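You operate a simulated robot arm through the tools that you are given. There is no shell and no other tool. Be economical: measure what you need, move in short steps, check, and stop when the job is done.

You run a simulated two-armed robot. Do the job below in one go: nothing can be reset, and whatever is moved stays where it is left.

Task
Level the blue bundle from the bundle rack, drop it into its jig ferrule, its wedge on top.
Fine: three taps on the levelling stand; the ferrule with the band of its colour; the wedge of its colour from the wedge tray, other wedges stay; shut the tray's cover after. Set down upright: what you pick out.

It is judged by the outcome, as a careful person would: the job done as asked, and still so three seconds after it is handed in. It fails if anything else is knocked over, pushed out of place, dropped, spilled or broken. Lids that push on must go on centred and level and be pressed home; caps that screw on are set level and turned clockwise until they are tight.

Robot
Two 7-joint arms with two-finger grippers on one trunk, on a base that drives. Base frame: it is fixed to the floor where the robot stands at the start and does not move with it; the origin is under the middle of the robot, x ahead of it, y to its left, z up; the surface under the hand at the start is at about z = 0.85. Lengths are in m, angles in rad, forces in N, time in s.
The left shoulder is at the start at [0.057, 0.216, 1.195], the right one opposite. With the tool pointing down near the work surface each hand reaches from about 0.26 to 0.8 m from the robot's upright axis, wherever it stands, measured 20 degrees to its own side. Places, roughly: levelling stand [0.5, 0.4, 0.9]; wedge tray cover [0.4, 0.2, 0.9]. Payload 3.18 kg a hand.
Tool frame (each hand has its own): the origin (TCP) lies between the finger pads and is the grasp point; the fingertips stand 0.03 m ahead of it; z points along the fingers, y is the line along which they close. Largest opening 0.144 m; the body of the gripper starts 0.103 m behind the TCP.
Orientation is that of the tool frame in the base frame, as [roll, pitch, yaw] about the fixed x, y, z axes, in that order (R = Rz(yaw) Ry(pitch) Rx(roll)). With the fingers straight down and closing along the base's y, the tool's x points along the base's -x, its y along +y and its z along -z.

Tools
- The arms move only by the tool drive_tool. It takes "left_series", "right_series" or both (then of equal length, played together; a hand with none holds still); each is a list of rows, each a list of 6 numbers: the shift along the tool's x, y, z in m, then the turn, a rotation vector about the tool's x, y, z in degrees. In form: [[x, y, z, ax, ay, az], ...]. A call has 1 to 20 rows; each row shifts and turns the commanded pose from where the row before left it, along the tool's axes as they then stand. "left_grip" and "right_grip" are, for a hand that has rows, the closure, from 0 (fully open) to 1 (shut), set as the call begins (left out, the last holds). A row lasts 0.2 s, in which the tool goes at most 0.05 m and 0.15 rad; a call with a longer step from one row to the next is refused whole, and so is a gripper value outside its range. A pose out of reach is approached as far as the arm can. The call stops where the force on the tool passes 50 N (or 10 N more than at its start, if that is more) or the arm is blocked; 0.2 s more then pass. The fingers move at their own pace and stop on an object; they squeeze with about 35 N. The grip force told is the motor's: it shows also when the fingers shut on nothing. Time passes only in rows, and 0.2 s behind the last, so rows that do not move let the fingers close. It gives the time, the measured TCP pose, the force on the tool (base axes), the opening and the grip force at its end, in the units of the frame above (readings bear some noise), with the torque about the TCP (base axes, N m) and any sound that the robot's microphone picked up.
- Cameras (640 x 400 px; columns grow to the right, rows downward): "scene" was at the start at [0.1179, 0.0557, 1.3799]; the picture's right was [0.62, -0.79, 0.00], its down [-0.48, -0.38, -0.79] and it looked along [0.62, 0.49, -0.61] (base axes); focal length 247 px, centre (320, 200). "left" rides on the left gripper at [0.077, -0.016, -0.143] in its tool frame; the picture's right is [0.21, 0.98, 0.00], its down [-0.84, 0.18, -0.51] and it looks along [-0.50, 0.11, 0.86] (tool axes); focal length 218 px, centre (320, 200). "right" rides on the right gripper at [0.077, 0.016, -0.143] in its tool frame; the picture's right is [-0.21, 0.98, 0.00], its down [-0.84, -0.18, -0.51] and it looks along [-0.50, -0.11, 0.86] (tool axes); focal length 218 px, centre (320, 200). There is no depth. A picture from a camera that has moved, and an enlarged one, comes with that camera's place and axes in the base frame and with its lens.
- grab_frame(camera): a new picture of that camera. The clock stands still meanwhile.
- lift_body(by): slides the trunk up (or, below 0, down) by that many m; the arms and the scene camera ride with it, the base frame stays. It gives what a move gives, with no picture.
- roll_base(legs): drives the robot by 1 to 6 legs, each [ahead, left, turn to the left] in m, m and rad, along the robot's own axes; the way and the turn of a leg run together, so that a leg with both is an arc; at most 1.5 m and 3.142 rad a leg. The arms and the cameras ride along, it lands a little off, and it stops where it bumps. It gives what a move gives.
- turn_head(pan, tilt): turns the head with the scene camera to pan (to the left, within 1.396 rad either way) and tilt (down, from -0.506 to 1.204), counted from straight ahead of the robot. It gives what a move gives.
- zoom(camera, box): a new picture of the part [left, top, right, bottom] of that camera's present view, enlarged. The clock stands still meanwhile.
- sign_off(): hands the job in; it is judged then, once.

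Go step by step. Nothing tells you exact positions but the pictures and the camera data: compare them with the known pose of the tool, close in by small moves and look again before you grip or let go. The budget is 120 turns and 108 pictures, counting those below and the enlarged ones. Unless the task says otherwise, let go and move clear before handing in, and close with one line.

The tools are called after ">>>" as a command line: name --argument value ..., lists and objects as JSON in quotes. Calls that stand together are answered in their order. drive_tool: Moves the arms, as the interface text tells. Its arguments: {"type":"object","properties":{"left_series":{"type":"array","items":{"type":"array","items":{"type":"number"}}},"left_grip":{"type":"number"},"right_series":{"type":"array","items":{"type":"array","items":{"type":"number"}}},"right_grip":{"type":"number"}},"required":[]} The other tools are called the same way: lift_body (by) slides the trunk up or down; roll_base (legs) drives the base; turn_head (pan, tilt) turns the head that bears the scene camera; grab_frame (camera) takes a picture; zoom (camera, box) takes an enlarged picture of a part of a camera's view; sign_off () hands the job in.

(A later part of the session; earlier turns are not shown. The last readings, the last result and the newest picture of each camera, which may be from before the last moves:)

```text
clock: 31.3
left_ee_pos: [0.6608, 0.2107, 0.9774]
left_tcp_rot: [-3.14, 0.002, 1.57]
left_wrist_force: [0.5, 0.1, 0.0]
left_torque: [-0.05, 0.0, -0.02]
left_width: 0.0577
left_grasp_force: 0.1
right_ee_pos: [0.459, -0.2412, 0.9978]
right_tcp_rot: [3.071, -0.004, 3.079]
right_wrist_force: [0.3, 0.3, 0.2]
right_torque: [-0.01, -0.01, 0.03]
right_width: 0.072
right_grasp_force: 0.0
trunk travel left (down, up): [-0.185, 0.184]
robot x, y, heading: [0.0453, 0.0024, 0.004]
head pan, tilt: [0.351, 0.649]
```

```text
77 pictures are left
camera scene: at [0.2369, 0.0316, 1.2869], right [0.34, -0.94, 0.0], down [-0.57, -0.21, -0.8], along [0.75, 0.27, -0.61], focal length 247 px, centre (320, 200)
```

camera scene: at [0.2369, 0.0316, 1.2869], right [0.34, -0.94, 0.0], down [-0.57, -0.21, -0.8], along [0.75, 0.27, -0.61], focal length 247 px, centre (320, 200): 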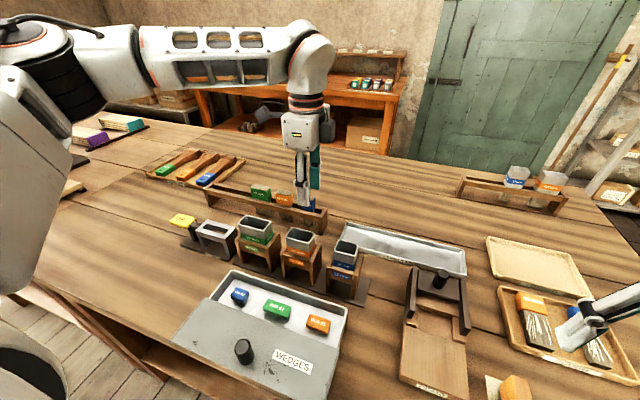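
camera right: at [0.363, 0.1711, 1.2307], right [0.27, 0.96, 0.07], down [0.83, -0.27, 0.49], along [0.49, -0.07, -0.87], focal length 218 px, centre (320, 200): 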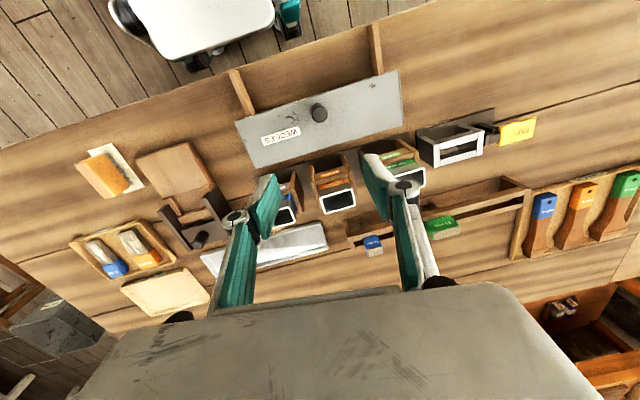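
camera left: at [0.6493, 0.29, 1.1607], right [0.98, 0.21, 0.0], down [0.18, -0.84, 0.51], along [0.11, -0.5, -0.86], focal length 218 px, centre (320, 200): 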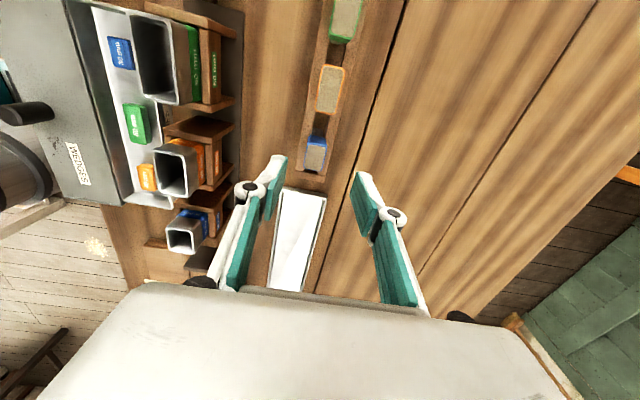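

The hand is centred on the bundle. I'll zoom the scene view to judge the height.

>>> zoom --camera "scene" --box '[256, 140, 352, 250]'

```text
3.64 times, centred on (304, 195) of scene
camera zoom: at [0.2369, 0.0316, 1.2869], right [0.34, -0.94, 0.0], down [-0.57, -0.21, -0.8], along [0.75, 0.27, -0.61], focal length 899 px, centre (378, 218)
```

zoom: 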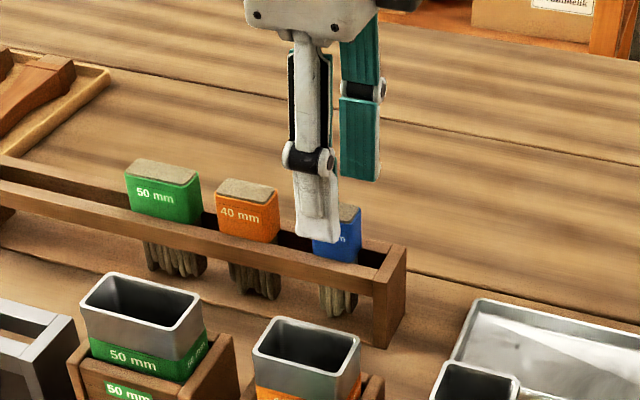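

The bundle's top is at about z = 0.946. I'll grip only its upper 18 mm, so the tips stay clear of the ferrule rim later.

>>> drive_tool --left_series '[[0, 0, 0.019, 0, 0, 0]]'

>>> drive_tool --left_series '[[0, 0, 0, 0, 0, 0], [0, 0, 0, 0, 0, 0], [0, 0, 0, 0, 0, 0]]' --left_grip 1.0

>>> zoom --camera "scene" --box '[256, 140, 352, 250]'

```text
clock: 31.7
left_ee_pos: [0.6602, 0.2095, 0.9573]
left_tcp_rot: [-3.14, 0.003, 1.57]
left_wrist_force: [0.7, 0.3, -0.5]
left_torque: [0.0, 0.01, -0.01]
left_width: 0.0575
left_grasp_force: 0.1
right_ee_pos: [0.4603, -0.2403, 0.9978]
right_tcp_rot: [3.072, -0.003, 3.078]
right_wrist_force: [1.3, 0.0, 0.1]
right_torque: [0.0, 0.03, 0.0]
right_width: 0.072
right_grasp_force: 0.1
trunk travel left (down, up): [-0.185, 0.184]
robot x, y, heading: [0.0463, -0.0044, 0.002]
head pan, tilt: [0.351, 0.649]
```

```text
clock: 32.5
left_ee_pos: [0.6608, 0.2092, 0.9574]
left_tcp_rot: [-3.141, 0.003, 1.571]
left_wrist_force: [1.2, -0.4, 0.1]
left_torque: [0.0, -0.05, 0.01]
left_width: 0.02
left_grasp_force: 34.8
right_ee_pos: [0.4602, -0.2404, 0.997]
right_tcp_rot: [3.073, -0.005, 3.079]
right_wrist_force: [-0.1, 0.2, 0.1]
right_torque: [-0.03, -0.02, 0.01]
right_width: 0.072
right_grasp_force: 0.1
trunk travel left (down, up): [-0.185, 0.184]
robot x, y, heading: [0.047, -0.0008, -0.004]
head pan, tilt: [0.351, 0.649]
```

```text
3.64 times, centred on (304, 195) of scene
camera zoom: at [0.237, 0.0316, 1.2869], right [0.34, -0.94, 0.0], down [-0.57, -0.21, -0.8], along [0.75, 0.27, -0.6], focal length 899 px, centre (378, 218)
```

zoom: 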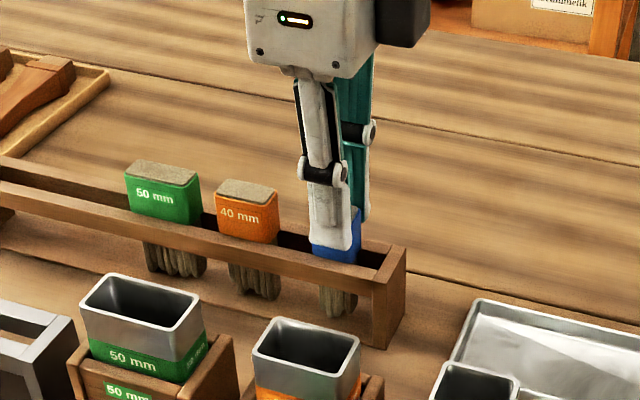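

Gripped, 20 mm thick. I'll lift it straight up and check its length.

>>> drive_tool --left_series '[[0, 0, -0.02, 0, 0, 0], [0, 0, -0.03, 0, 0, 0], [0, 0, -0.03, 0, 0, 0], [0, 0, -0.03, 0, 0, 0]]'

>>> grab_frame --camera "scene"

>>> zoom --camera "scene" --box '[256, 100, 352, 210]'

>>> zoom --camera "scene" --box '[150, 190, 310, 290]'

```text
clock: 33.5
left_ee_pos: [0.6612, 0.2289, 1.0728]
left_tcp_rot: [3.139, 0.005, 1.574]
left_wrist_force: [-0.2, 0.5, 0.1]
left_torque: [0.02, -0.06, 0.04]
left_width: 0.0202
left_grasp_force: 35.0
left hand out of reach, approached as far as the arm can: row 3, 4
right_ee_pos: [0.4572, -0.2406, 0.9996]
right_tcp_rot: [3.072, -0.002, 3.079]
right_wrist_force: [-0.4, -0.3, 0.1]
right_torque: [-0.01, -0.04, 0.0]
right_width: 0.0721
right_grasp_force: 0.0
trunk travel left (down, up): [-0.185, 0.184]
robot x, y, heading: [0.0491, -0.0002, -0.003]
head pan, tilt: [0.351, 0.649]
```

```text
74 pictures are left
camera scene: at [0.2351, 0.0313, 1.2875], right [0.34, -0.94, 0.0], down [-0.57, -0.21, -0.8], along [0.75, 0.27, -0.6], focal length 247 px, centre (320, 200)
```

scene: 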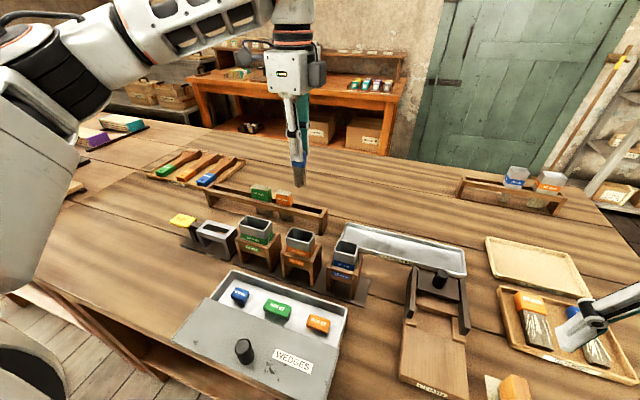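

```text
3.64 times, centred on (304, 155) of scene
camera zoom: at [0.2351, 0.0313, 1.2875], right [0.34, -0.94, 0.0], down [-0.57, -0.21, -0.8], along [0.75, 0.27, -0.6], focal length 899 px, centre (378, 364)
```

zoom: 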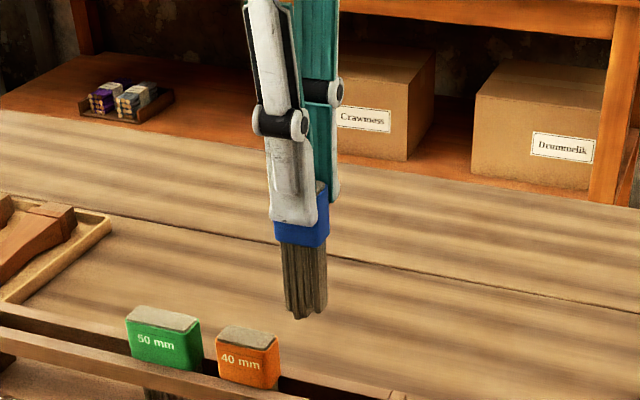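

```text
4.00 times, centred on (230, 240) of scene
camera zoom: at [0.2351, 0.0313, 1.2875], right [0.34, -0.94, 0.0], down [-0.57, -0.21, -0.8], along [0.75, 0.27, -0.6], focal length 989 px, centre (680, 40)
```

zoom: 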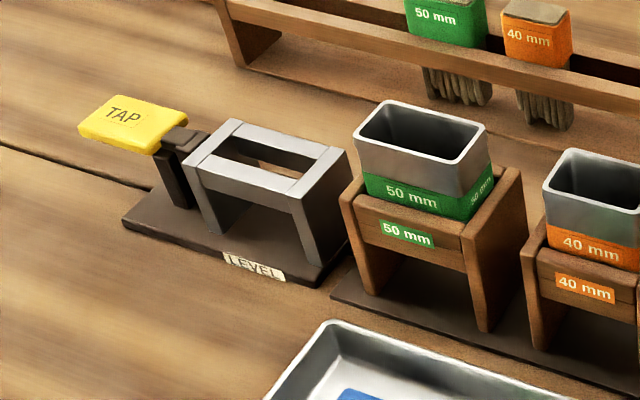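

The bundle is about 93 mm long and hangs straight. Next I'll carry it over the levelling stand's slot, near [0.533, 0.383], and look from the hand camera.

>>> drive_tool --left_series '[[0.03, -0.025, 0, 0, 0, 0], [0.03, -0.025, 0, 0, 0, 0], [0.03, -0.025, 0, 0, 0, 0], [0.03, -0.025, 0, 0, 0, 0], [0.034, -0.026, 0, 0, 0, 0]]'

>>> grab_frame --camera "left"

>>> zoom --camera "scene" --box '[150, 150, 310, 250]'

```text
clock: 34.7
left_ee_pos: [0.5321, 0.3812, 1.0711]
left_tcp_rot: [-3.141, 0.003, 1.57]
left_wrist_force: [0.5, 0.6, 0.3]
left_torque: [-0.05, -0.02, -0.01]
left_width: 0.0201
left_grasp_force: 35.3
right_ee_pos: [0.4581, -0.2412, 0.9981]
right_tcp_rot: [3.071, -0.002, 3.078]
right_wrist_force: [0.5, 0.9, -0.5]
right_torque: [-0.01, -0.01, 0.01]
right_width: 0.0722
right_grasp_force: 0.1
trunk travel left (down, up): [-0.185, 0.184]
robot x, y, heading: [0.0463, 0.0004, 0.002]
head pan, tilt: [0.351, 0.649]
```

```text
71 pictures are left
camera left: at [0.5156, 0.4575, 1.2148], right [0.98, 0.21, 0.0], down [0.18, -0.84, 0.51], along [0.11, -0.5, -0.86], focal length 218 px, centre (320, 200)
```

left: 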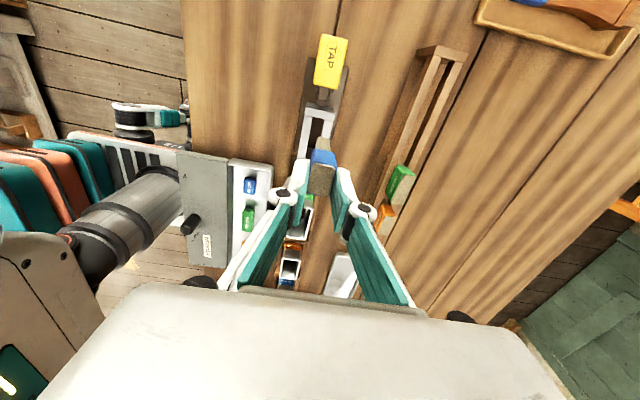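

```text
4.00 times, centred on (230, 200) of scene
camera zoom: at [0.2357, 0.0324, 1.2872], right [0.34, -0.94, 0.0], down [-0.57, -0.21, -0.8], along [0.75, 0.27, -0.6], focal length 989 px, centre (680, 200)
```

zoom: 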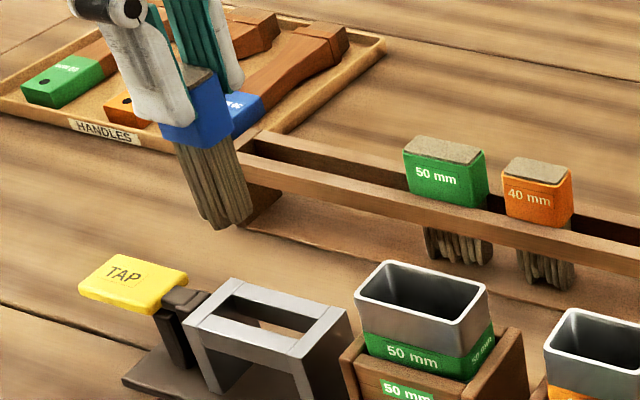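

>>> zoom --camera "left" --box '[256, 20, 400, 200]'

```text
2.22 times, centred on (328, 110) of left
camera zoom: at [0.5156, 0.4575, 1.2148], right [0.98, 0.21, 0.0], down [0.18, -0.84, 0.51], along [0.11, -0.5, -0.86], focal length 485 px, centre (302, 400)
```

zoom: 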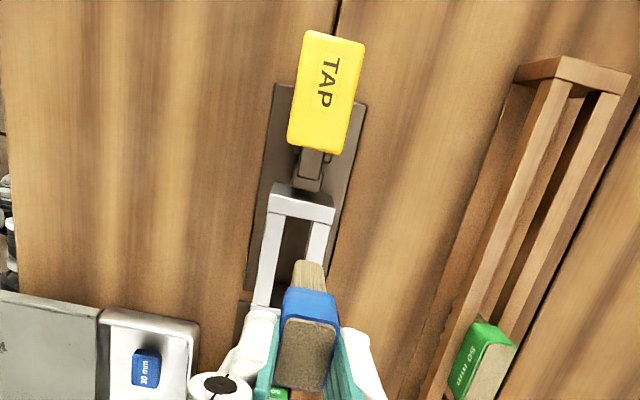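

I need the slot's exact size and centre. I'll enlarge the stand in the scene view.

>>> zoom --camera "scene" --box '[168, 205, 248, 255]'

```text
8.00 times, centred on (208, 230) of scene
camera zoom: at [0.2357, 0.0324, 1.2872], right [0.34, -0.94, 0.0], down [-0.57, -0.21, -0.8], along [0.75, 0.27, -0.6], focal length 1978 px, centre (1216, -40)
```

zoom: 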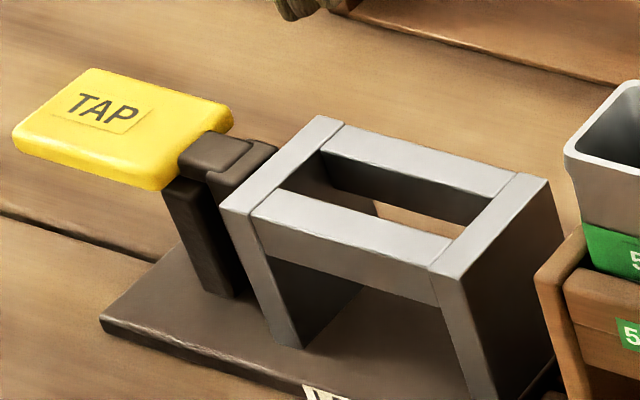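

The slot measures about 17 x 59 mm, centred near [0.531, 0.384]. The bristles should fit and the band may rest on top. I'll lower until the bristles are just above the frame and check alignment.

>>> drive_tool --left_series '[[0.003, 0, 0.02, 0, 0, 0], [0, 0, 0.022, 0, 0, 0]]'

>>> zoom --camera "scene" --box '[160, 180, 256, 240]'

>>> zoom --camera "left" --box '[256, 20, 400, 200]'

```text
clock: 35.3
left_ee_pos: [0.5347, 0.3817, 1.0275]
left_tcp_rot: [-3.14, 0.001, 1.57]
left_wrist_force: [-0.1, -0.3, -1.0]
left_torque: [0.05, 0.01, 0.01]
left_width: 0.0201
left_grasp_force: 35.4
right_ee_pos: [0.4598, -0.2399, 0.9975]
right_tcp_rot: [3.072, -0.003, 3.079]
right_wrist_force: [0.1, 0.3, 0.4]
right_torque: [-0.02, -0.01, -0.01]
right_width: 0.0719
right_grasp_force: 0.2
trunk travel left (down, up): [-0.185, 0.184]
robot x, y, heading: [0.0492, 0.003, -0.002]
head pan, tilt: [0.351, 0.649]
```

```text
6.67 times, centred on (208, 210) of scene
camera zoom: at [0.2375, 0.0315, 1.2867], right [0.34, -0.94, 0.0], down [-0.57, -0.21, -0.8], along [0.75, 0.27, -0.6], focal length 1648 px, centre (1067, 133)
```

zoom: 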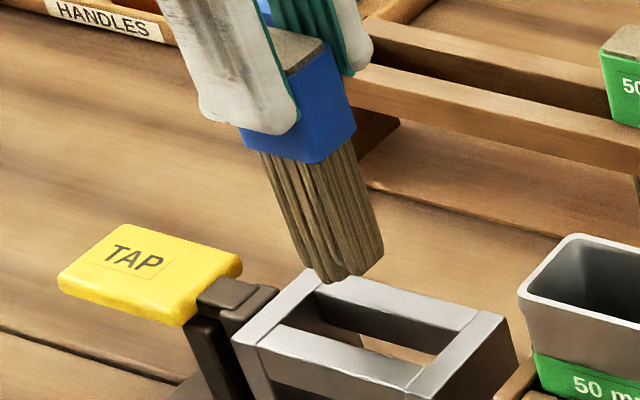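

```text
2.22 times, centred on (328, 110) of left
camera zoom: at [0.5178, 0.4586, 1.1716], right [0.98, 0.21, 0.0], down [0.18, -0.84, 0.51], along [0.1, -0.5, -0.86], focal length 485 px, centre (302, 400)
```

zoom: 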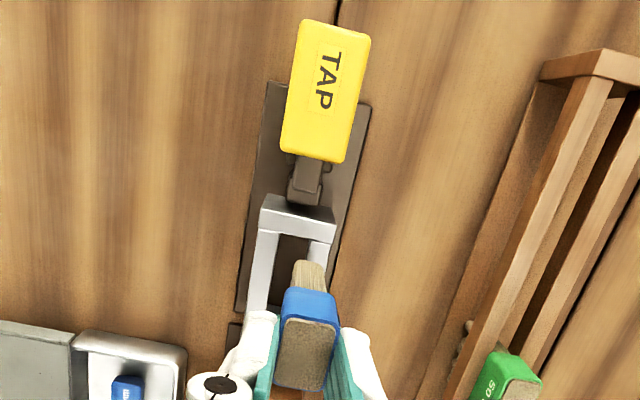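

Both views agree the slot centre is a bit nearer and to the right, about [0.527, 0.374]. I'll shift there and look again.

>>> drive_tool --left_series '[[-0.007, -0.007, 0, 0, 0, 0], [0, 0, 0.01, 0, 0, 0]]'

>>> zoom --camera "scene" --box '[160, 180, 256, 240]'

>>> zoom --camera "left" --box '[280, 80, 360, 190]'

```text
clock: 35.9
left_ee_pos: [0.5277, 0.3751, 1.0184]
left_tcp_rot: [-3.139, 0.003, 1.57]
left_wrist_force: [-0.8, 0.2, -1.0]
left_torque: [-0.05, -0.01, 0.02]
left_width: 0.0197
left_grasp_force: 35.2
right_ee_pos: [0.4601, -0.2411, 0.9985]
right_tcp_rot: [3.071, -0.004, 3.079]
right_wrist_force: [0.4, -0.6, 0.2]
right_torque: [-0.02, 0.04, 0.01]
right_width: 0.0723
right_grasp_force: 0.0
trunk travel left (down, up): [-0.185, 0.184]
robot x, y, heading: [0.0473, 0.0004, 0.002]
head pan, tilt: [0.351, 0.649]
```

```text
6.67 times, centred on (208, 210) of scene
camera zoom: at [0.2373, 0.0319, 1.2868], right [0.34, -0.94, 0.0], down [-0.57, -0.21, -0.8], along [0.75, 0.27, -0.6], focal length 1648 px, centre (1067, 133)
```

zoom: 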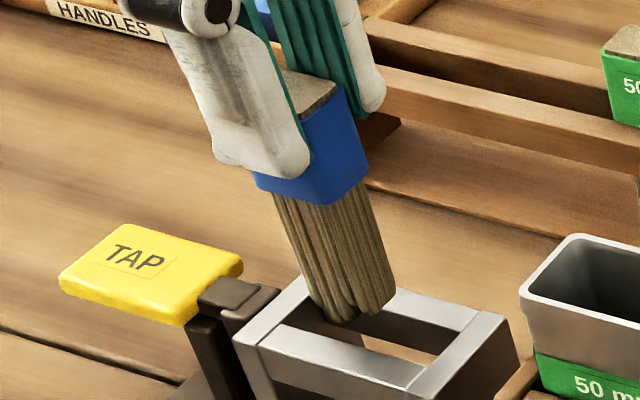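

```text
3.64 times, centred on (320, 135) of left
camera zoom: at [0.5115, 0.4523, 1.162], right [0.98, 0.21, 0.0], down [0.18, -0.84, 0.51], along [0.1, -0.5, -0.86], focal length 794 px, centre (320, 436)
```

zoom: 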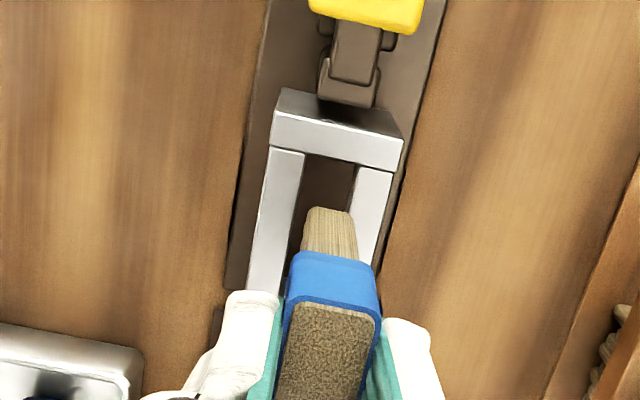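

The bristles line up within about 3 mm. I'll shift that much and lower gently into the slot.

>>> drive_tool --left_series '[[-0.001, -0.003, 0, 0, 0, 0], [0, 0, 0.01, 0, 0, 0], [0, 0, 0.01, 0, 0, 0]]'

>>> zoom --camera "scene" --box '[160, 180, 256, 240]'

>>> zoom --camera "left" --box '[280, 80, 360, 190]'

```text
clock: 36.7
left_ee_pos: [0.5249, 0.3763, 0.9993]
left_tcp_rot: [-3.139, 0.003, 1.571]
left_wrist_force: [0.4, 0.8, -1.0]
left_torque: [0.04, -0.02, 0.0]
left_width: 0.0199
left_grasp_force: 35.0
right_ee_pos: [0.4589, -0.2402, 0.997]
right_tcp_rot: [3.071, -0.003, 3.079]
right_wrist_force: [1.0, -0.1, 0.1]
right_torque: [0.0, 0.02, -0.01]
right_width: 0.072
right_grasp_force: 0.0
trunk travel left (down, up): [-0.185, 0.184]
robot x, y, heading: [0.0471, 0.001, 0.003]
head pan, tilt: [0.351, 0.649]
```

```text
6.67 times, centred on (208, 210) of scene
camera zoom: at [0.237, 0.0316, 1.2869], right [0.34, -0.94, 0.0], down [-0.57, -0.21, -0.8], along [0.75, 0.27, -0.6], focal length 1648 px, centre (1067, 133)
```

zoom: 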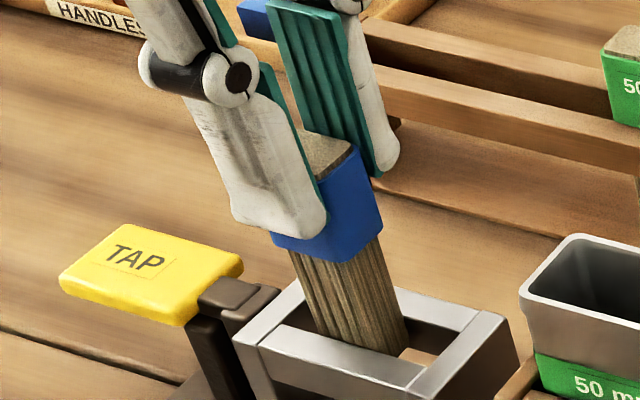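

```text
3.64 times, centred on (320, 135) of left
camera zoom: at [0.5088, 0.4511, 1.1417], right [0.98, 0.21, 0.0], down [0.18, -0.84, 0.51], along [0.1, -0.5, -0.86], focal length 794 px, centre (320, 436)
```

zoom: 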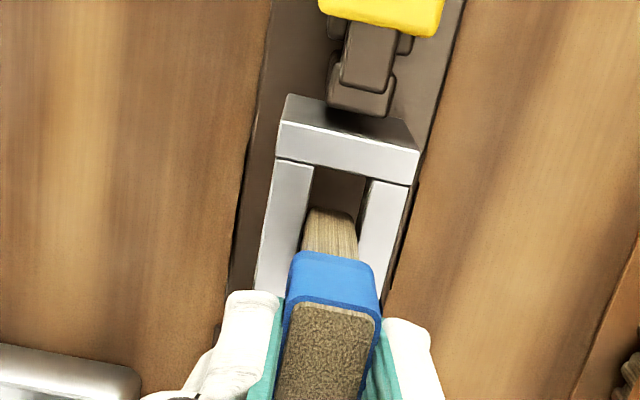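

The bristles are entering the slot freely. I'll lower further until contact.

>>> drive_tool --left_series '[[0, 0, 0.01, 0, 0, 0], [0, 0, 0.01, 0, 0, 0], [0, 0, 0.008, 0, 0, 0]]'

>>> zoom --camera "scene" --box '[160, 180, 256, 240]'

```text
clock: 37.5
left_ee_pos: [0.5249, 0.3763, 0.9703]
left_tcp_rot: [-3.139, 0.001, 1.572]
left_wrist_force: [-0.3, 0.0, -0.8]
left_torque: [0.02, -0.02, 0.0]
left_width: 0.0197
left_grasp_force: 35.4
right_ee_pos: [0.4596, -0.2404, 0.9979]
right_tcp_rot: [3.072, -0.003, 3.079]
right_wrist_force: [0.3, 0.5, 0.6]
right_torque: [0.0, -0.02, 0.01]
right_width: 0.0718
right_grasp_force: 0.0
trunk travel left (down, up): [-0.185, 0.184]
robot x, y, heading: [0.0473, 0.0008, 0.002]
head pan, tilt: [0.351, 0.649]
```

```text
6.67 times, centred on (208, 210) of scene
camera zoom: at [0.2371, 0.0317, 1.2869], right [0.34, -0.94, 0.0], down [-0.57, -0.21, -0.8], along [0.75, 0.27, -0.6], focal length 1648 px, centre (1067, 133)
```

zoom: 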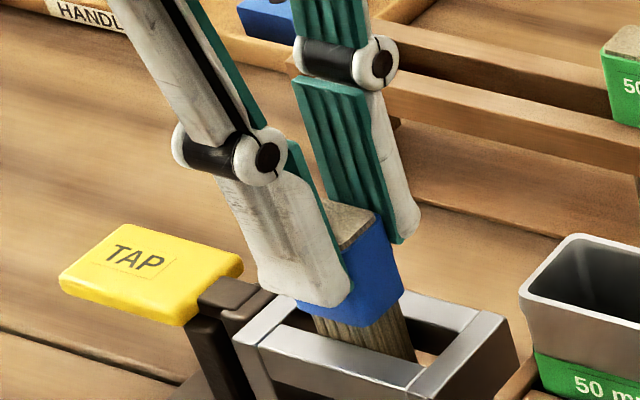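

>>> drive_tool --left_series '[[0, 0, 0.004, 0, 0, 0], [0, 0, 0.004, 0, 0, 0], [0, 0, 0.004, 0, 0, 0]]'

>>> zoom --camera "scene" --box '[160, 180, 256, 240]'

```text
clock: 38.3
left_ee_pos: [0.5262, 0.3746, 0.9622]
left_tcp_rot: [3.137, -0.002, 1.57]
left_wrist_force: [-2.8, 2.8, 23.0]
left_torque: [0.39, 0.24, 0.01]
left_width: 0.02
left_grasp_force: 35.5
right_ee_pos: [0.4585, -0.2421, 0.9985]
right_tcp_rot: [3.071, 0.0, 3.081]
right_wrist_force: [-0.2, -0.1, -1.2]
right_torque: [-0.01, 0.02, 0.02]
right_width: 0.0719
right_grasp_force: 0.0
trunk travel left (down, up): [-0.185, 0.184]
robot x, y, heading: [0.05, -0.001, 0.005]
head pan, tilt: [0.351, 0.649]
```

```text
6.67 times, centred on (208, 210) of scene
camera zoom: at [0.2348, 0.031, 1.2878], right [0.34, -0.94, 0.0], down [-0.57, -0.21, -0.8], along [0.75, 0.27, -0.6], focal length 1648 px, centre (1067, 133)
```

zoom: 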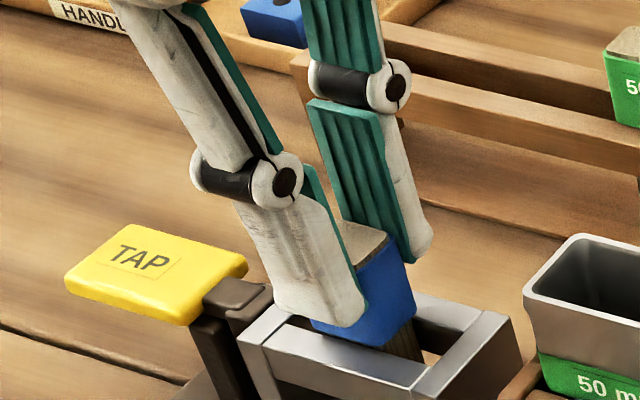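

It has bottomed in the stand. I'll ease up a little, release, and rise.

>>> drive_tool --left_series '[[0, 0, -0.004, 0, 0, 0], [0, 0, 0, 0, 0, 0]]'

>>> drive_tool --left_series '[[0, 0, 0, 0, 0, 0], [0, 0, 0, 0, 0, 0], [0, 0, -0.03, 0, 0, 0], [0, 0, -0.03, 0, 0, 0]]' --left_grip 0.7

>>> zoom --camera "scene" --box '[150, 150, 310, 250]'

>>> grab_frame --camera "left"

```text
clock: 38.9
left_ee_pos: [0.5255, 0.3745, 0.9622]
left_tcp_rot: [-3.141, 0.003, 1.572]
left_wrist_force: [3.4, -1.4, 7.7]
left_torque: [-0.14, -0.3, 0.01]
left_width: 0.0199
left_grasp_force: 35.1
right_ee_pos: [0.4599, -0.2416, 0.9979]
right_tcp_rot: [3.073, -0.003, 3.079]
right_wrist_force: [-0.1, -0.8, 0.6]
right_torque: [-0.03, -0.02, -0.01]
right_width: 0.0722
right_grasp_force: 0.1
trunk travel left (down, up): [-0.185, 0.184]
robot x, y, heading: [0.0463, -0.0008, -0.0]
head pan, tilt: [0.351, 0.649]
```

```text
clock: 39.9
left_ee_pos: [0.5278, 0.3756, 1.0202]
left_tcp_rot: [-3.14, 0.0, 1.57]
left_wrist_force: [-0.2, 0.0, 0.3]
left_torque: [0.0, -0.02, 0.03]
left_width: 0.0433
left_grasp_force: 0.0
right_ee_pos: [0.4597, -0.2419, 0.9988]
right_tcp_rot: [3.071, -0.003, 3.078]
right_wrist_force: [0.0, 0.1, -0.2]
right_torque: [0.03, -0.01, 0.0]
right_width: 0.0721
right_grasp_force: 0.1
trunk travel left (down, up): [-0.185, 0.184]
robot x, y, heading: [0.0461, -0.0003, -0.003]
head pan, tilt: [0.351, 0.649]
```

```text
4.00 times, centred on (230, 200) of scene
camera zoom: at [0.2367, 0.0313, 1.287], right [0.34, -0.94, 0.0], down [-0.57, -0.21, -0.8], along [0.75, 0.27, -0.6], focal length 989 px, centre (680, 200)
```

zoom: 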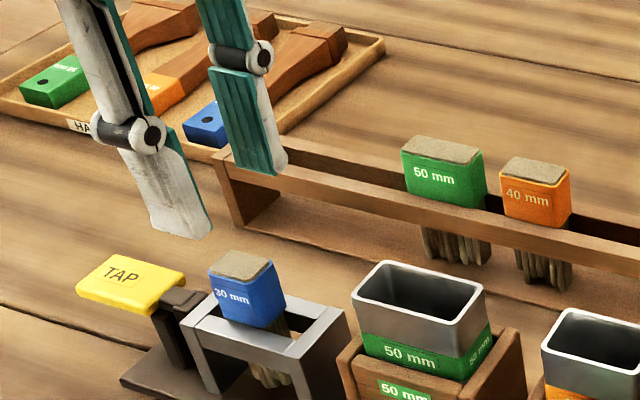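

```text
58 pictures are left
camera left: at [0.5113, 0.4505, 1.165], right [0.98, 0.21, 0.0], down [0.18, -0.84, 0.51], along [0.1, -0.5, -0.86], focal length 218 px, centre (320, 200)
```

left: 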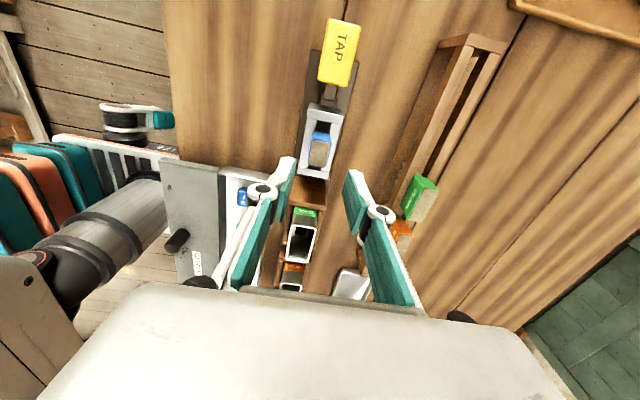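

The bundle stands in the slot. The TAP pad is at about [0.527, 0.470, 0.91]. I'll close the fingers, move above it, and press the first tap gently.

>>> drive_tool --left_series '[[0.03, 0, 0, 0, 0, 0], [0.035, 0, 0, 0, 0, 0], [0.032, 0, 0, 0, 0, 0], [0, 0, 0.035, 0, 0, 0], [0, 0, 0.03, 0, 0, 0]]' --left_grip 1.0

>>> zoom --camera "scene" --box '[130, 180, 258, 260]'

```text
clock: 41.1
left_ee_pos: [0.5263, 0.4748, 0.9558]
left_tcp_rot: [-3.14, 0.0, 1.571]
left_wrist_force: [0.0, 1.0, 0.3]
left_torque: [-0.02, -0.02, 0.01]
left_width: 0.0
left_grasp_force: 31.0
right_ee_pos: [0.4589, -0.2394, 0.9982]
right_tcp_rot: [3.071, -0.003, 3.08]
right_wrist_force: [-0.1, -0.3, 0.0]
right_torque: [-0.03, 0.01, -0.01]
right_width: 0.0718
right_grasp_force: 0.0
trunk travel left (down, up): [-0.185, 0.184]
robot x, y, heading: [0.0458, 0.0035, -0.002]
head pan, tilt: [0.351, 0.649]
```

```text
5.00 times, centred on (194, 220) of scene
camera zoom: at [0.2372, 0.0319, 1.2868], right [0.34, -0.94, 0.0], down [-0.57, -0.21, -0.8], along [0.75, 0.27, -0.6], focal length 1236 px, centre (950, 100)
```

zoom: 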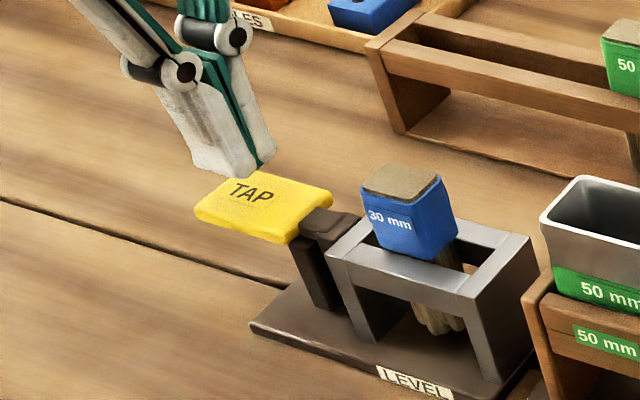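

The tips hover above the pad. First tap: down until contact, then up.

>>> drive_tool --left_series '[[0, 0, 0.008, 0, 0, 0], [0, 0, 0.005, 0, 0, 0], [0, 0, 0.004, 0, 0, 0], [0, 0, 0.003, 0, 0, 0]]'

```text
clock: 42.1
left_ee_pos: [0.5275, 0.4721, 0.937]
left_tcp_rot: [-3.141, 0.0, 1.569]
left_wrist_force: [-0.1, 1.7, 1.8]
left_torque: [-0.02, 0.0, 0.0]
left_width: 0.0062
left_grasp_force: 31.1
right_ee_pos: [0.4592, -0.2403, 0.9985]
right_tcp_rot: [3.072, -0.003, 3.079]
right_wrist_force: [0.7, 0.7, 0.8]
right_torque: [-0.01, 0.0, 0.02]
right_width: 0.0721
right_grasp_force: 0.1
trunk travel left (down, up): [-0.185, 0.184]
robot x, y, heading: [0.0473, 0.0012, -0.003]
head pan, tilt: [0.351, 0.649]
```

>>> zoom --camera "scene" --box '[130, 180, 258, 260]'

```text
5.00 times, centred on (194, 220) of scene
camera zoom: at [0.2368, 0.0316, 1.287], right [0.34, -0.94, 0.0], down [-0.57, -0.21, -0.8], along [0.75, 0.27, -0.6], focal length 1236 px, centre (950, 100)
```

zoom: 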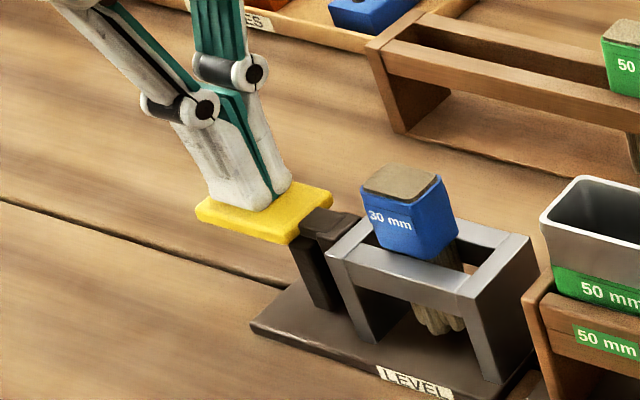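

The tips have just touched the pad. I'll press on.

>>> drive_tool --left_series '[[0, 0, 0.004, 0, 0, 0], [0, 0, 0.004, 0, 0, 0]]'

```text
clock: 42.7
left_ee_pos: [0.5257, 0.4745, 0.9315]
left_tcp_rot: [3.138, -0.002, 1.572]
left_wrist_force: [0.5, 6.3, 17.3]
left_torque: [-0.04, 0.0, 0.04]
left_width: 0.0058
left_grasp_force: 30.1
right_ee_pos: [0.4591, -0.2404, 0.9981]
right_tcp_rot: [3.072, -0.003, 3.078]
right_wrist_force: [-0.4, -0.1, -0.2]
right_torque: [-0.02, -0.03, 0.03]
right_width: 0.0721
right_grasp_force: 0.0
trunk travel left (down, up): [-0.185, 0.184]
robot x, y, heading: [0.0449, -0.0005, 0.002]
head pan, tilt: [0.351, 0.649]
heard: click
```

A click was heard, so one tap is done. I'll lift and make the second.

>>> drive_tool --left_series '[[0, 0, -0.012, 0, 0, 0], [0, 0, -0.013, 0, 0, 0], [0, 0, 0, 0, 0, 0], [0, 0, 0, 0, 0, 0]]'

>>> drive_tool --left_series '[[0, 0, 0.009, 0, 0, 0], [0, 0, 0.008, 0, 0, 0], [0, 0, 0.004, 0, 0, 0], [0, 0, 0.004, 0, 0, 0]]'

```text
clock: 43.7
left_ee_pos: [0.5249, 0.4725, 0.9545]
left_tcp_rot: [-3.139, 0.002, 1.57]
left_wrist_force: [-0.2, 0.6, 0.2]
left_torque: [0.01, 0.04, 0.03]
left_width: 0.0
left_grasp_force: 30.9
right_ee_pos: [0.4598, -0.2406, 0.9963]
right_tcp_rot: [3.073, -0.004, 3.078]
right_wrist_force: [0.0, 0.2, 0.2]
right_torque: [-0.01, 0.02, -0.01]
right_width: 0.0719
right_grasp_force: 0.0
trunk travel left (down, up): [-0.185, 0.184]
robot x, y, heading: [0.0425, 0.0013, 0.003]
head pan, tilt: [0.351, 0.649]
```

```text
clock: 44.7
left_ee_pos: [0.525, 0.4716, 0.933]
left_tcp_rot: [3.136, -0.001, 1.571]
left_wrist_force: [-2.7, 7.8, 20.0]
left_torque: [-0.04, 0.08, -0.1]
left_width: 0.006
left_grasp_force: 31.1
right_ee_pos: [0.4588, -0.2404, 0.9988]
right_tcp_rot: [3.071, 0.001, 3.08]
right_wrist_force: [-0.8, -0.2, -0.6]
right_torque: [-0.04, -0.01, 0.01]
right_width: 0.0719
right_grasp_force: 0.0
trunk travel left (down, up): [-0.185, 0.184]
robot x, y, heading: [0.0444, 0.0039, 0.003]
head pan, tilt: [0.351, 0.649]
heard: click
```

Second click heard. Third tap now.

>>> drive_tool --left_series '[[0, 0, -0.012, 0, 0, 0], [0, 0, -0.013, 0, 0, 0], [0, 0, 0, 0, 0, 0], [0, 0, 0, 0, 0, 0]]'

>>> drive_tool --left_series '[[0, 0, 0.009, 0, 0, 0], [0, 0, 0.008, 0, 0, 0], [0, 0, 0.004, 0, 0, 0], [0, 0, 0.004, 0, 0, 0]]'

```text
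clock: 45.7
left_ee_pos: [0.5264, 0.4713, 0.9551]
left_tcp_rot: [-3.139, 0.001, 1.572]
left_wrist_force: [0.2, 0.8, -0.1]
left_torque: [0.0, 0.0, -0.05]
left_width: 0.0003
left_grasp_force: 30.8
right_ee_pos: [0.4587, -0.2407, 0.9972]
right_tcp_rot: [3.072, -0.002, 3.08]
right_wrist_force: [0.5, -0.4, -0.9]
right_torque: [-0.03, 0.03, -0.06]
right_width: 0.072
right_grasp_force: 0.0
trunk travel left (down, up): [-0.185, 0.184]
robot x, y, heading: [0.0482, -0.001, 0.0]
head pan, tilt: [0.351, 0.649]
```

```text
clock: 46.7
left_ee_pos: [0.5272, 0.4725, 0.9309]
left_tcp_rot: [3.14, -0.002, 1.571]
left_wrist_force: [-3.2, 4.5, 18.1]
left_torque: [-0.09, 0.09, -0.1]
left_width: 0.0062
left_grasp_force: 30.9
right_ee_pos: [0.459, -0.2414, 0.9991]
right_tcp_rot: [3.072, -0.001, 3.079]
right_wrist_force: [-0.1, 0.4, -0.6]
right_torque: [0.0, 0.02, -0.02]
right_width: 0.0721
right_grasp_force: 0.1
trunk travel left (down, up): [-0.185, 0.184]
robot x, y, heading: [0.0501, -0.0001, -0.001]
head pan, tilt: [0.351, 0.649]
heard: click
```

Three taps are done. I'll rise and go back above the bundle with the fingers open.

>>> drive_tool --left_series '[[0, 0, -0.03, 0, 0, 0], [0, 0, -0.03, 0, 0, 0], [0, 0, -0.03, 0, 0, 0]]'

>>> drive_tool --left_series '[[-0.032, 0, 0, 0, 0, 0], [-0.032, 0, 0, 0, 0, 0], [-0.029, 0, 0, 0, 0, 0]]' --left_grip 0.6

>>> zoom --camera "left" --box '[256, 80, 384, 180]'

>>> zoom --camera "scene" --box '[150, 170, 278, 250]'

```text
clock: 47.5
left_ee_pos: [0.5244, 0.4717, 1.0197]
left_tcp_rot: [-3.139, 0.001, 1.571]
left_wrist_force: [-0.3, 0.5, 1.0]
left_torque: [0.02, 0.01, 0.01]
left_width: 0.0
left_grasp_force: 30.9
right_ee_pos: [0.4596, -0.2409, 0.9979]
right_tcp_rot: [3.071, -0.004, 3.079]
right_wrist_force: [0.1, -0.3, 0.2]
right_torque: [-0.01, 0.02, -0.01]
right_width: 0.0718
right_grasp_force: 0.1
trunk travel left (down, up): [-0.185, 0.184]
robot x, y, heading: [0.0451, -0.0019, -0.004]
head pan, tilt: [0.351, 0.649]
```

```text
clock: 48.3
left_ee_pos: [0.5247, 0.3791, 1.0218]
left_tcp_rot: [-3.139, -0.001, 1.571]
left_wrist_force: [0.1, -0.2, -0.2]
left_torque: [0.04, 0.0, -0.03]
left_width: 0.0576
left_grasp_force: 0.0
right_ee_pos: [0.4596, -0.2405, 0.9986]
right_tcp_rot: [3.071, -0.001, 3.08]
right_wrist_force: [0.3, -0.2, -0.8]
right_torque: [0.0, 0.01, 0.01]
right_width: 0.0719
right_grasp_force: 0.0
trunk travel left (down, up): [-0.185, 0.184]
robot x, y, heading: [0.0493, -0.0019, -0.001]
head pan, tilt: [0.351, 0.649]
```

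```text
4.00 times, centred on (320, 130) of left
camera zoom: at [0.508, 0.4546, 1.1653], right [0.98, 0.21, 0.0], down [0.18, -0.84, 0.51], along [0.1, -0.5, -0.86], focal length 873 px, centre (320, 480)
```

zoom: 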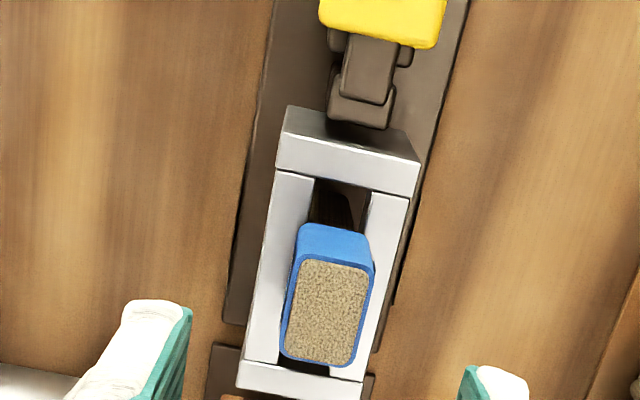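

```text
5.00 times, centred on (214, 210) of scene
camera zoom: at [0.2369, 0.0311, 1.2869], right [0.34, -0.94, 0.0], down [-0.57, -0.21, -0.8], along [0.75, 0.27, -0.6], focal length 1236 px, centre (850, 150)
```

zoom: 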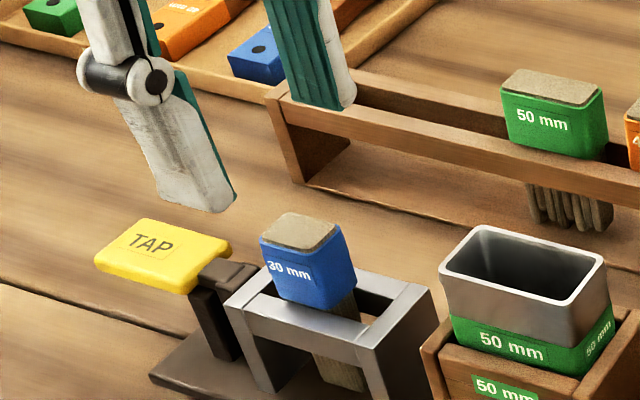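

The bundle is level and directly under the hand. I'll descend to the same grip height and close.

>>> drive_tool --left_series '[[0, 0, 0.03, 0, 0, 0], [0, 0, 0.029, 0, 0, 0]]'

>>> drive_tool --left_series '[[0, 0, 0, 0, 0, 0], [0, 0, 0, 0, 0, 0], [0, 0, 0, 0, 0, 0]]' --left_grip 1.0

>>> drive_tool --left_series '[[0, 0, -0.02, 0, 0, 0], [0, 0, -0.03, 0, 0, 0], [0, 0, -0.03, 0, 0, 0], [0, 0, -0.03, 0, 0, 0]]'

>>> grab_frame --camera "scene"

```text
clock: 48.9
left_ee_pos: [0.5241, 0.3794, 0.96]
left_tcp_rot: [-3.14, 0.002, 1.571]
left_wrist_force: [-0.7, -0.4, 0.1]
left_torque: [0.03, 0.0, 0.0]
left_width: 0.0576
left_grasp_force: 0.1
right_ee_pos: [0.4602, -0.2408, 0.9975]
right_tcp_rot: [3.073, -0.003, 3.079]
right_wrist_force: [0.6, -0.4, 0.1]
right_torque: [0.0, 0.05, 0.02]
right_width: 0.0718
right_grasp_force: 0.1
trunk travel left (down, up): [-0.185, 0.184]
robot x, y, heading: [0.046, 0.0007, -0.001]
head pan, tilt: [0.351, 0.649]
```

```text
clock: 49.7
left_ee_pos: [0.5234, 0.379, 0.9602]
left_tcp_rot: [-3.139, 0.0, 1.572]
left_wrist_force: [0.7, 1.0, 1.6]
left_torque: [-0.04, -0.09, 0.0]
left_width: 0.02
left_grasp_force: 35.2
right_ee_pos: [0.4591, -0.2394, 0.9968]
right_tcp_rot: [3.071, -0.002, 3.08]
right_wrist_force: [-1.4, 0.4, 0.2]
right_torque: [-0.02, 0.03, 0.0]
right_width: 0.0719
right_grasp_force: 0.1
trunk travel left (down, up): [-0.185, 0.184]
robot x, y, heading: [0.0463, -0.0034, 0.002]
head pan, tilt: [0.351, 0.649]
```

```text
clock: 50.7
left_ee_pos: [0.5256, 0.3776, 1.0733]
left_tcp_rot: [3.14, 0.0, 1.571]
left_wrist_force: [-0.6, 0.2, -0.1]
left_torque: [0.01, -0.01, 0.01]
left_width: 0.0202
left_grasp_force: 35.0
right_ee_pos: [0.4596, -0.2416, 0.9977]
right_tcp_rot: [3.072, -0.003, 3.081]
right_wrist_force: [-0.6, -0.6, -0.5]
right_torque: [0.0, -0.01, 0.0]
right_width: 0.072
right_grasp_force: 0.0
trunk travel left (down, up): [-0.185, 0.184]
robot x, y, heading: [0.0457, -0.0008, -0.006]
head pan, tilt: [0.351, 0.649]
```

```text
53 pictures are left
camera scene: at [0.2365, 0.0314, 1.287], right [0.34, -0.94, 0.0], down [-0.57, -0.21, -0.8], along [0.75, 0.27, -0.6], focal length 247 px, centre (320, 200)
```

scene: 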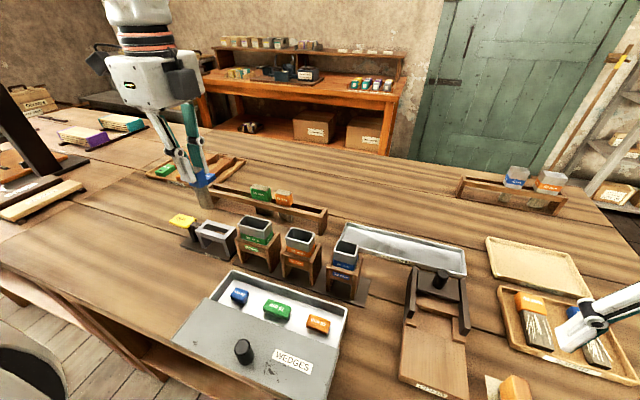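

The bundle is in hand again. I'll carry it along the gap between the ferrules and the rack, to beside the blue ferrule near [0.54, 0.09].

>>> drive_tool --left_series '[[-0.01, 0.035, 0, 0, 0, 0], [-0.02, 0.035, 0, 0, 0, 0], [-0.045, 0, 0, 0, 0, 0], [-0.045, 0, 0, 0, 0, 0], [-0.045, 0, 0, 0, 0, 0], [-0.045, 0, 0, 0, 0, 0], [-0.045, 0, 0, 0, 0, 0], [-0.01, -0.03, 0, 0, 0, 0]]'

>>> grab_frame --camera "left"

>>> zoom --camera "scene" --box '[266, 170, 410, 290]'

```text
clock: 52.5
left_ee_pos: [0.5528, 0.1603, 1.0654]
left_tcp_rot: [3.141, 0.003, 1.573]
left_wrist_force: [-0.4, -0.3, -0.3]
left_torque: [0.0, -0.03, 0.0]
left_width: 0.0201
left_grasp_force: 35.0
left hand out of reach, approached as far as the arm can: row 6, 7
right_ee_pos: [0.4592, -0.2406, 0.998]
right_tcp_rot: [3.072, -0.002, 3.079]
right_wrist_force: [-0.8, 0.2, -0.1]
right_torque: [0.03, -0.02, 0.03]
right_width: 0.0721
right_grasp_force: 0.0
trunk travel left (down, up): [-0.185, 0.184]
robot x, y, heading: [0.0442, -0.0038, -0.003]
head pan, tilt: [0.351, 0.649]
```

```text
52 pictures are left
camera left: at [0.5342, 0.2367, 1.2089], right [0.98, 0.21, 0.0], down [0.18, -0.84, 0.51], along [0.11, -0.5, -0.86], focal length 218 px, centre (320, 200)
```

left: 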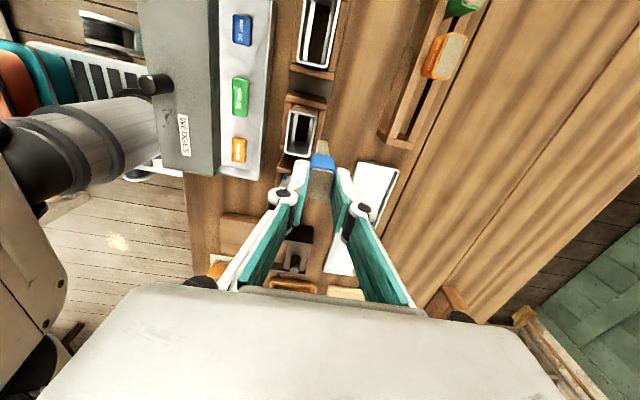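

```text
3.33 times, centred on (338, 230) of scene
camera zoom: at [0.2358, 0.0313, 1.2873], right [0.34, -0.94, 0.0], down [-0.57, -0.21, -0.8], along [0.75, 0.27, -0.6], focal length 824 px, centre (260, 100)
```

zoom: 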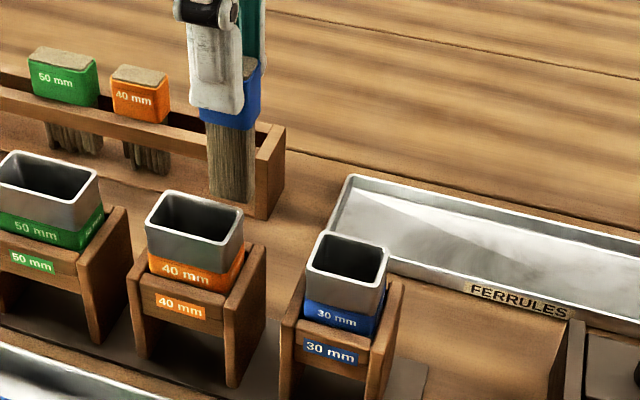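

The arm can't reach far enough to the right, so I'll pull the hand left into the gap and then shift the base 0.13 m to the right.

>>> drive_tool --left_series '[[0.015, 0.04, 0, 0, 0, 0], [0.045, 0.01, 0, 0, 0, 0], [0.045, 0, 0, 0, 0, 0]]'

>>> roll_base --legs '[[0, -0.13, 0]]'

>>> grab_frame --camera "left"

```text
clock: 53.3
left_ee_pos: [0.6044, 0.269, 1.0646]
left_tcp_rot: [-3.14, 0.001, 1.571]
left_wrist_force: [-0.2, 0.7, -0.1]
left_torque: [-0.06, 0.02, 0.02]
left_width: 0.0199
left_grasp_force: 34.8
right_ee_pos: [0.4601, -0.2396, 0.9977]
right_tcp_rot: [3.072, -0.004, 3.078]
right_wrist_force: [0.3, -0.7, 0.7]
right_torque: [0.01, -0.02, -0.02]
right_width: 0.0718
right_grasp_force: 0.0
trunk travel left (down, up): [-0.185, 0.184]
robot x, y, heading: [0.049, -0.0004, 0.003]
head pan, tilt: [0.351, 0.649]
```

```text
clock: 55.1
left_ee_pos: [0.6045, 0.1369, 1.0652]
left_tcp_rot: [-3.14, 0.002, 1.57]
left_wrist_force: [-0.7, -0.5, -0.6]
left_torque: [0.06, -0.02, -0.03]
left_width: 0.0198
left_grasp_force: 35.3
right_ee_pos: [0.4597, -0.3723, 0.9969]
right_tcp_rot: [3.072, -0.003, 3.081]
right_wrist_force: [0.1, 0.7, 0.2]
right_torque: [0.03, 0.01, 0.03]
right_width: 0.0718
right_grasp_force: 0.0
trunk travel left (down, up): [-0.185, 0.184]
robot x, y, heading: [0.0464, -0.1321, 0.002]
head pan, tilt: [0.351, 0.649]
```

```text
50 pictures are left
camera left: at [0.5876, 0.2128, 1.2093], right [0.98, 0.21, 0.0], down [0.18, -0.84, 0.51], along [0.1, -0.5, -0.86], focal length 218 px, centre (320, 200)
```

left: 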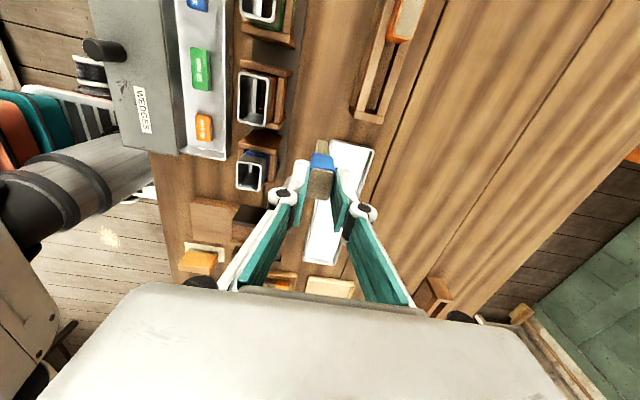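

Combining both views, the blue ferrule's rim is at about z = 0.965, centred near [0.523, 0.088]. That is higher than I thought, so I'll raise the trunk 5 cm before moving over it.

>>> lift_body --by 0.05

>>> drive_tool --left_series '[[-0.016, -0.027, 0, 0, 0, 0], [-0.016, -0.027, 0, 0, 0, 0], [-0.017, -0.027, 0, 0, 0, 0]]'

>>> grab_frame --camera "left"

>>> grab_frame --camera "scene"

```text
clock: 56.1
left_ee_pos: [0.6054, 0.1375, 1.1141]
left_tcp_rot: [-3.139, 0.002, 1.571]
left_wrist_force: [-0.2, 0.3, -0.5]
left_torque: [0.03, 0.04, -0.01]
left_width: 0.0198
left_grasp_force: 34.6
right_ee_pos: [0.46, -0.3711, 1.046]
right_tcp_rot: [3.072, -0.005, 3.08]
right_wrist_force: [0.6, -0.5, 0.3]
right_torque: [0.0, 0.02, 0.03]
right_width: 0.0719
right_grasp_force: 0.0
trunk travel left (down, up): [-0.235, 0.134]
robot x, y, heading: [0.0469, -0.1319, -0.006]
head pan, tilt: [0.351, 0.649]
```

```text
clock: 56.9
left_ee_pos: [0.5231, 0.0868, 1.1152]
left_tcp_rot: [-3.141, 0.0, 1.572]
left_wrist_force: [-0.3, 0.7, -0.5]
left_torque: [0.02, -0.02, -0.03]
left_width: 0.0199
left_grasp_force: 35.1
right_ee_pos: [0.4582, -0.3717, 1.0476]
right_tcp_rot: [3.072, -0.004, 3.08]
right_wrist_force: [0.9, 0.1, 0.3]
right_torque: [0.04, -0.02, -0.02]
right_width: 0.0722
right_grasp_force: 0.0
trunk travel left (down, up): [-0.235, 0.134]
robot x, y, heading: [0.0467, -0.1335, -0.002]
head pan, tilt: [0.351, 0.649]
```

```text
49 pictures are left
camera left: at [0.5064, 0.1627, 1.2596], right [0.98, 0.21, 0.0], down [0.18, -0.84, 0.51], along [0.11, -0.5, -0.86], focal length 218 px, centre (320, 200)
```

left: 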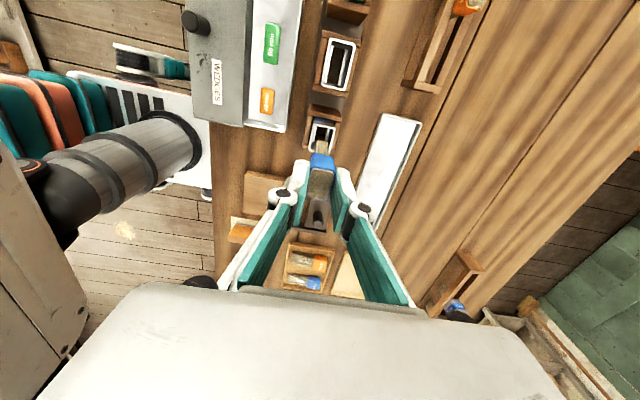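

```text
48 pictures are left
camera scene: at [0.1976, -0.1001, 1.3397], right [0.34, -0.94, 0.0], down [-0.57, -0.21, -0.8], along [0.75, 0.27, -0.6], focal length 247 px, centre (320, 200)
```

scene: 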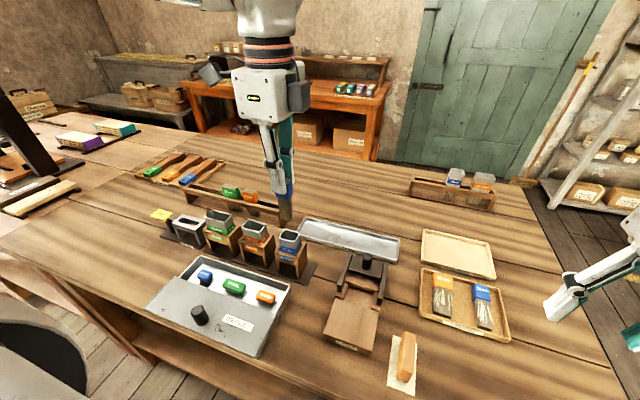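

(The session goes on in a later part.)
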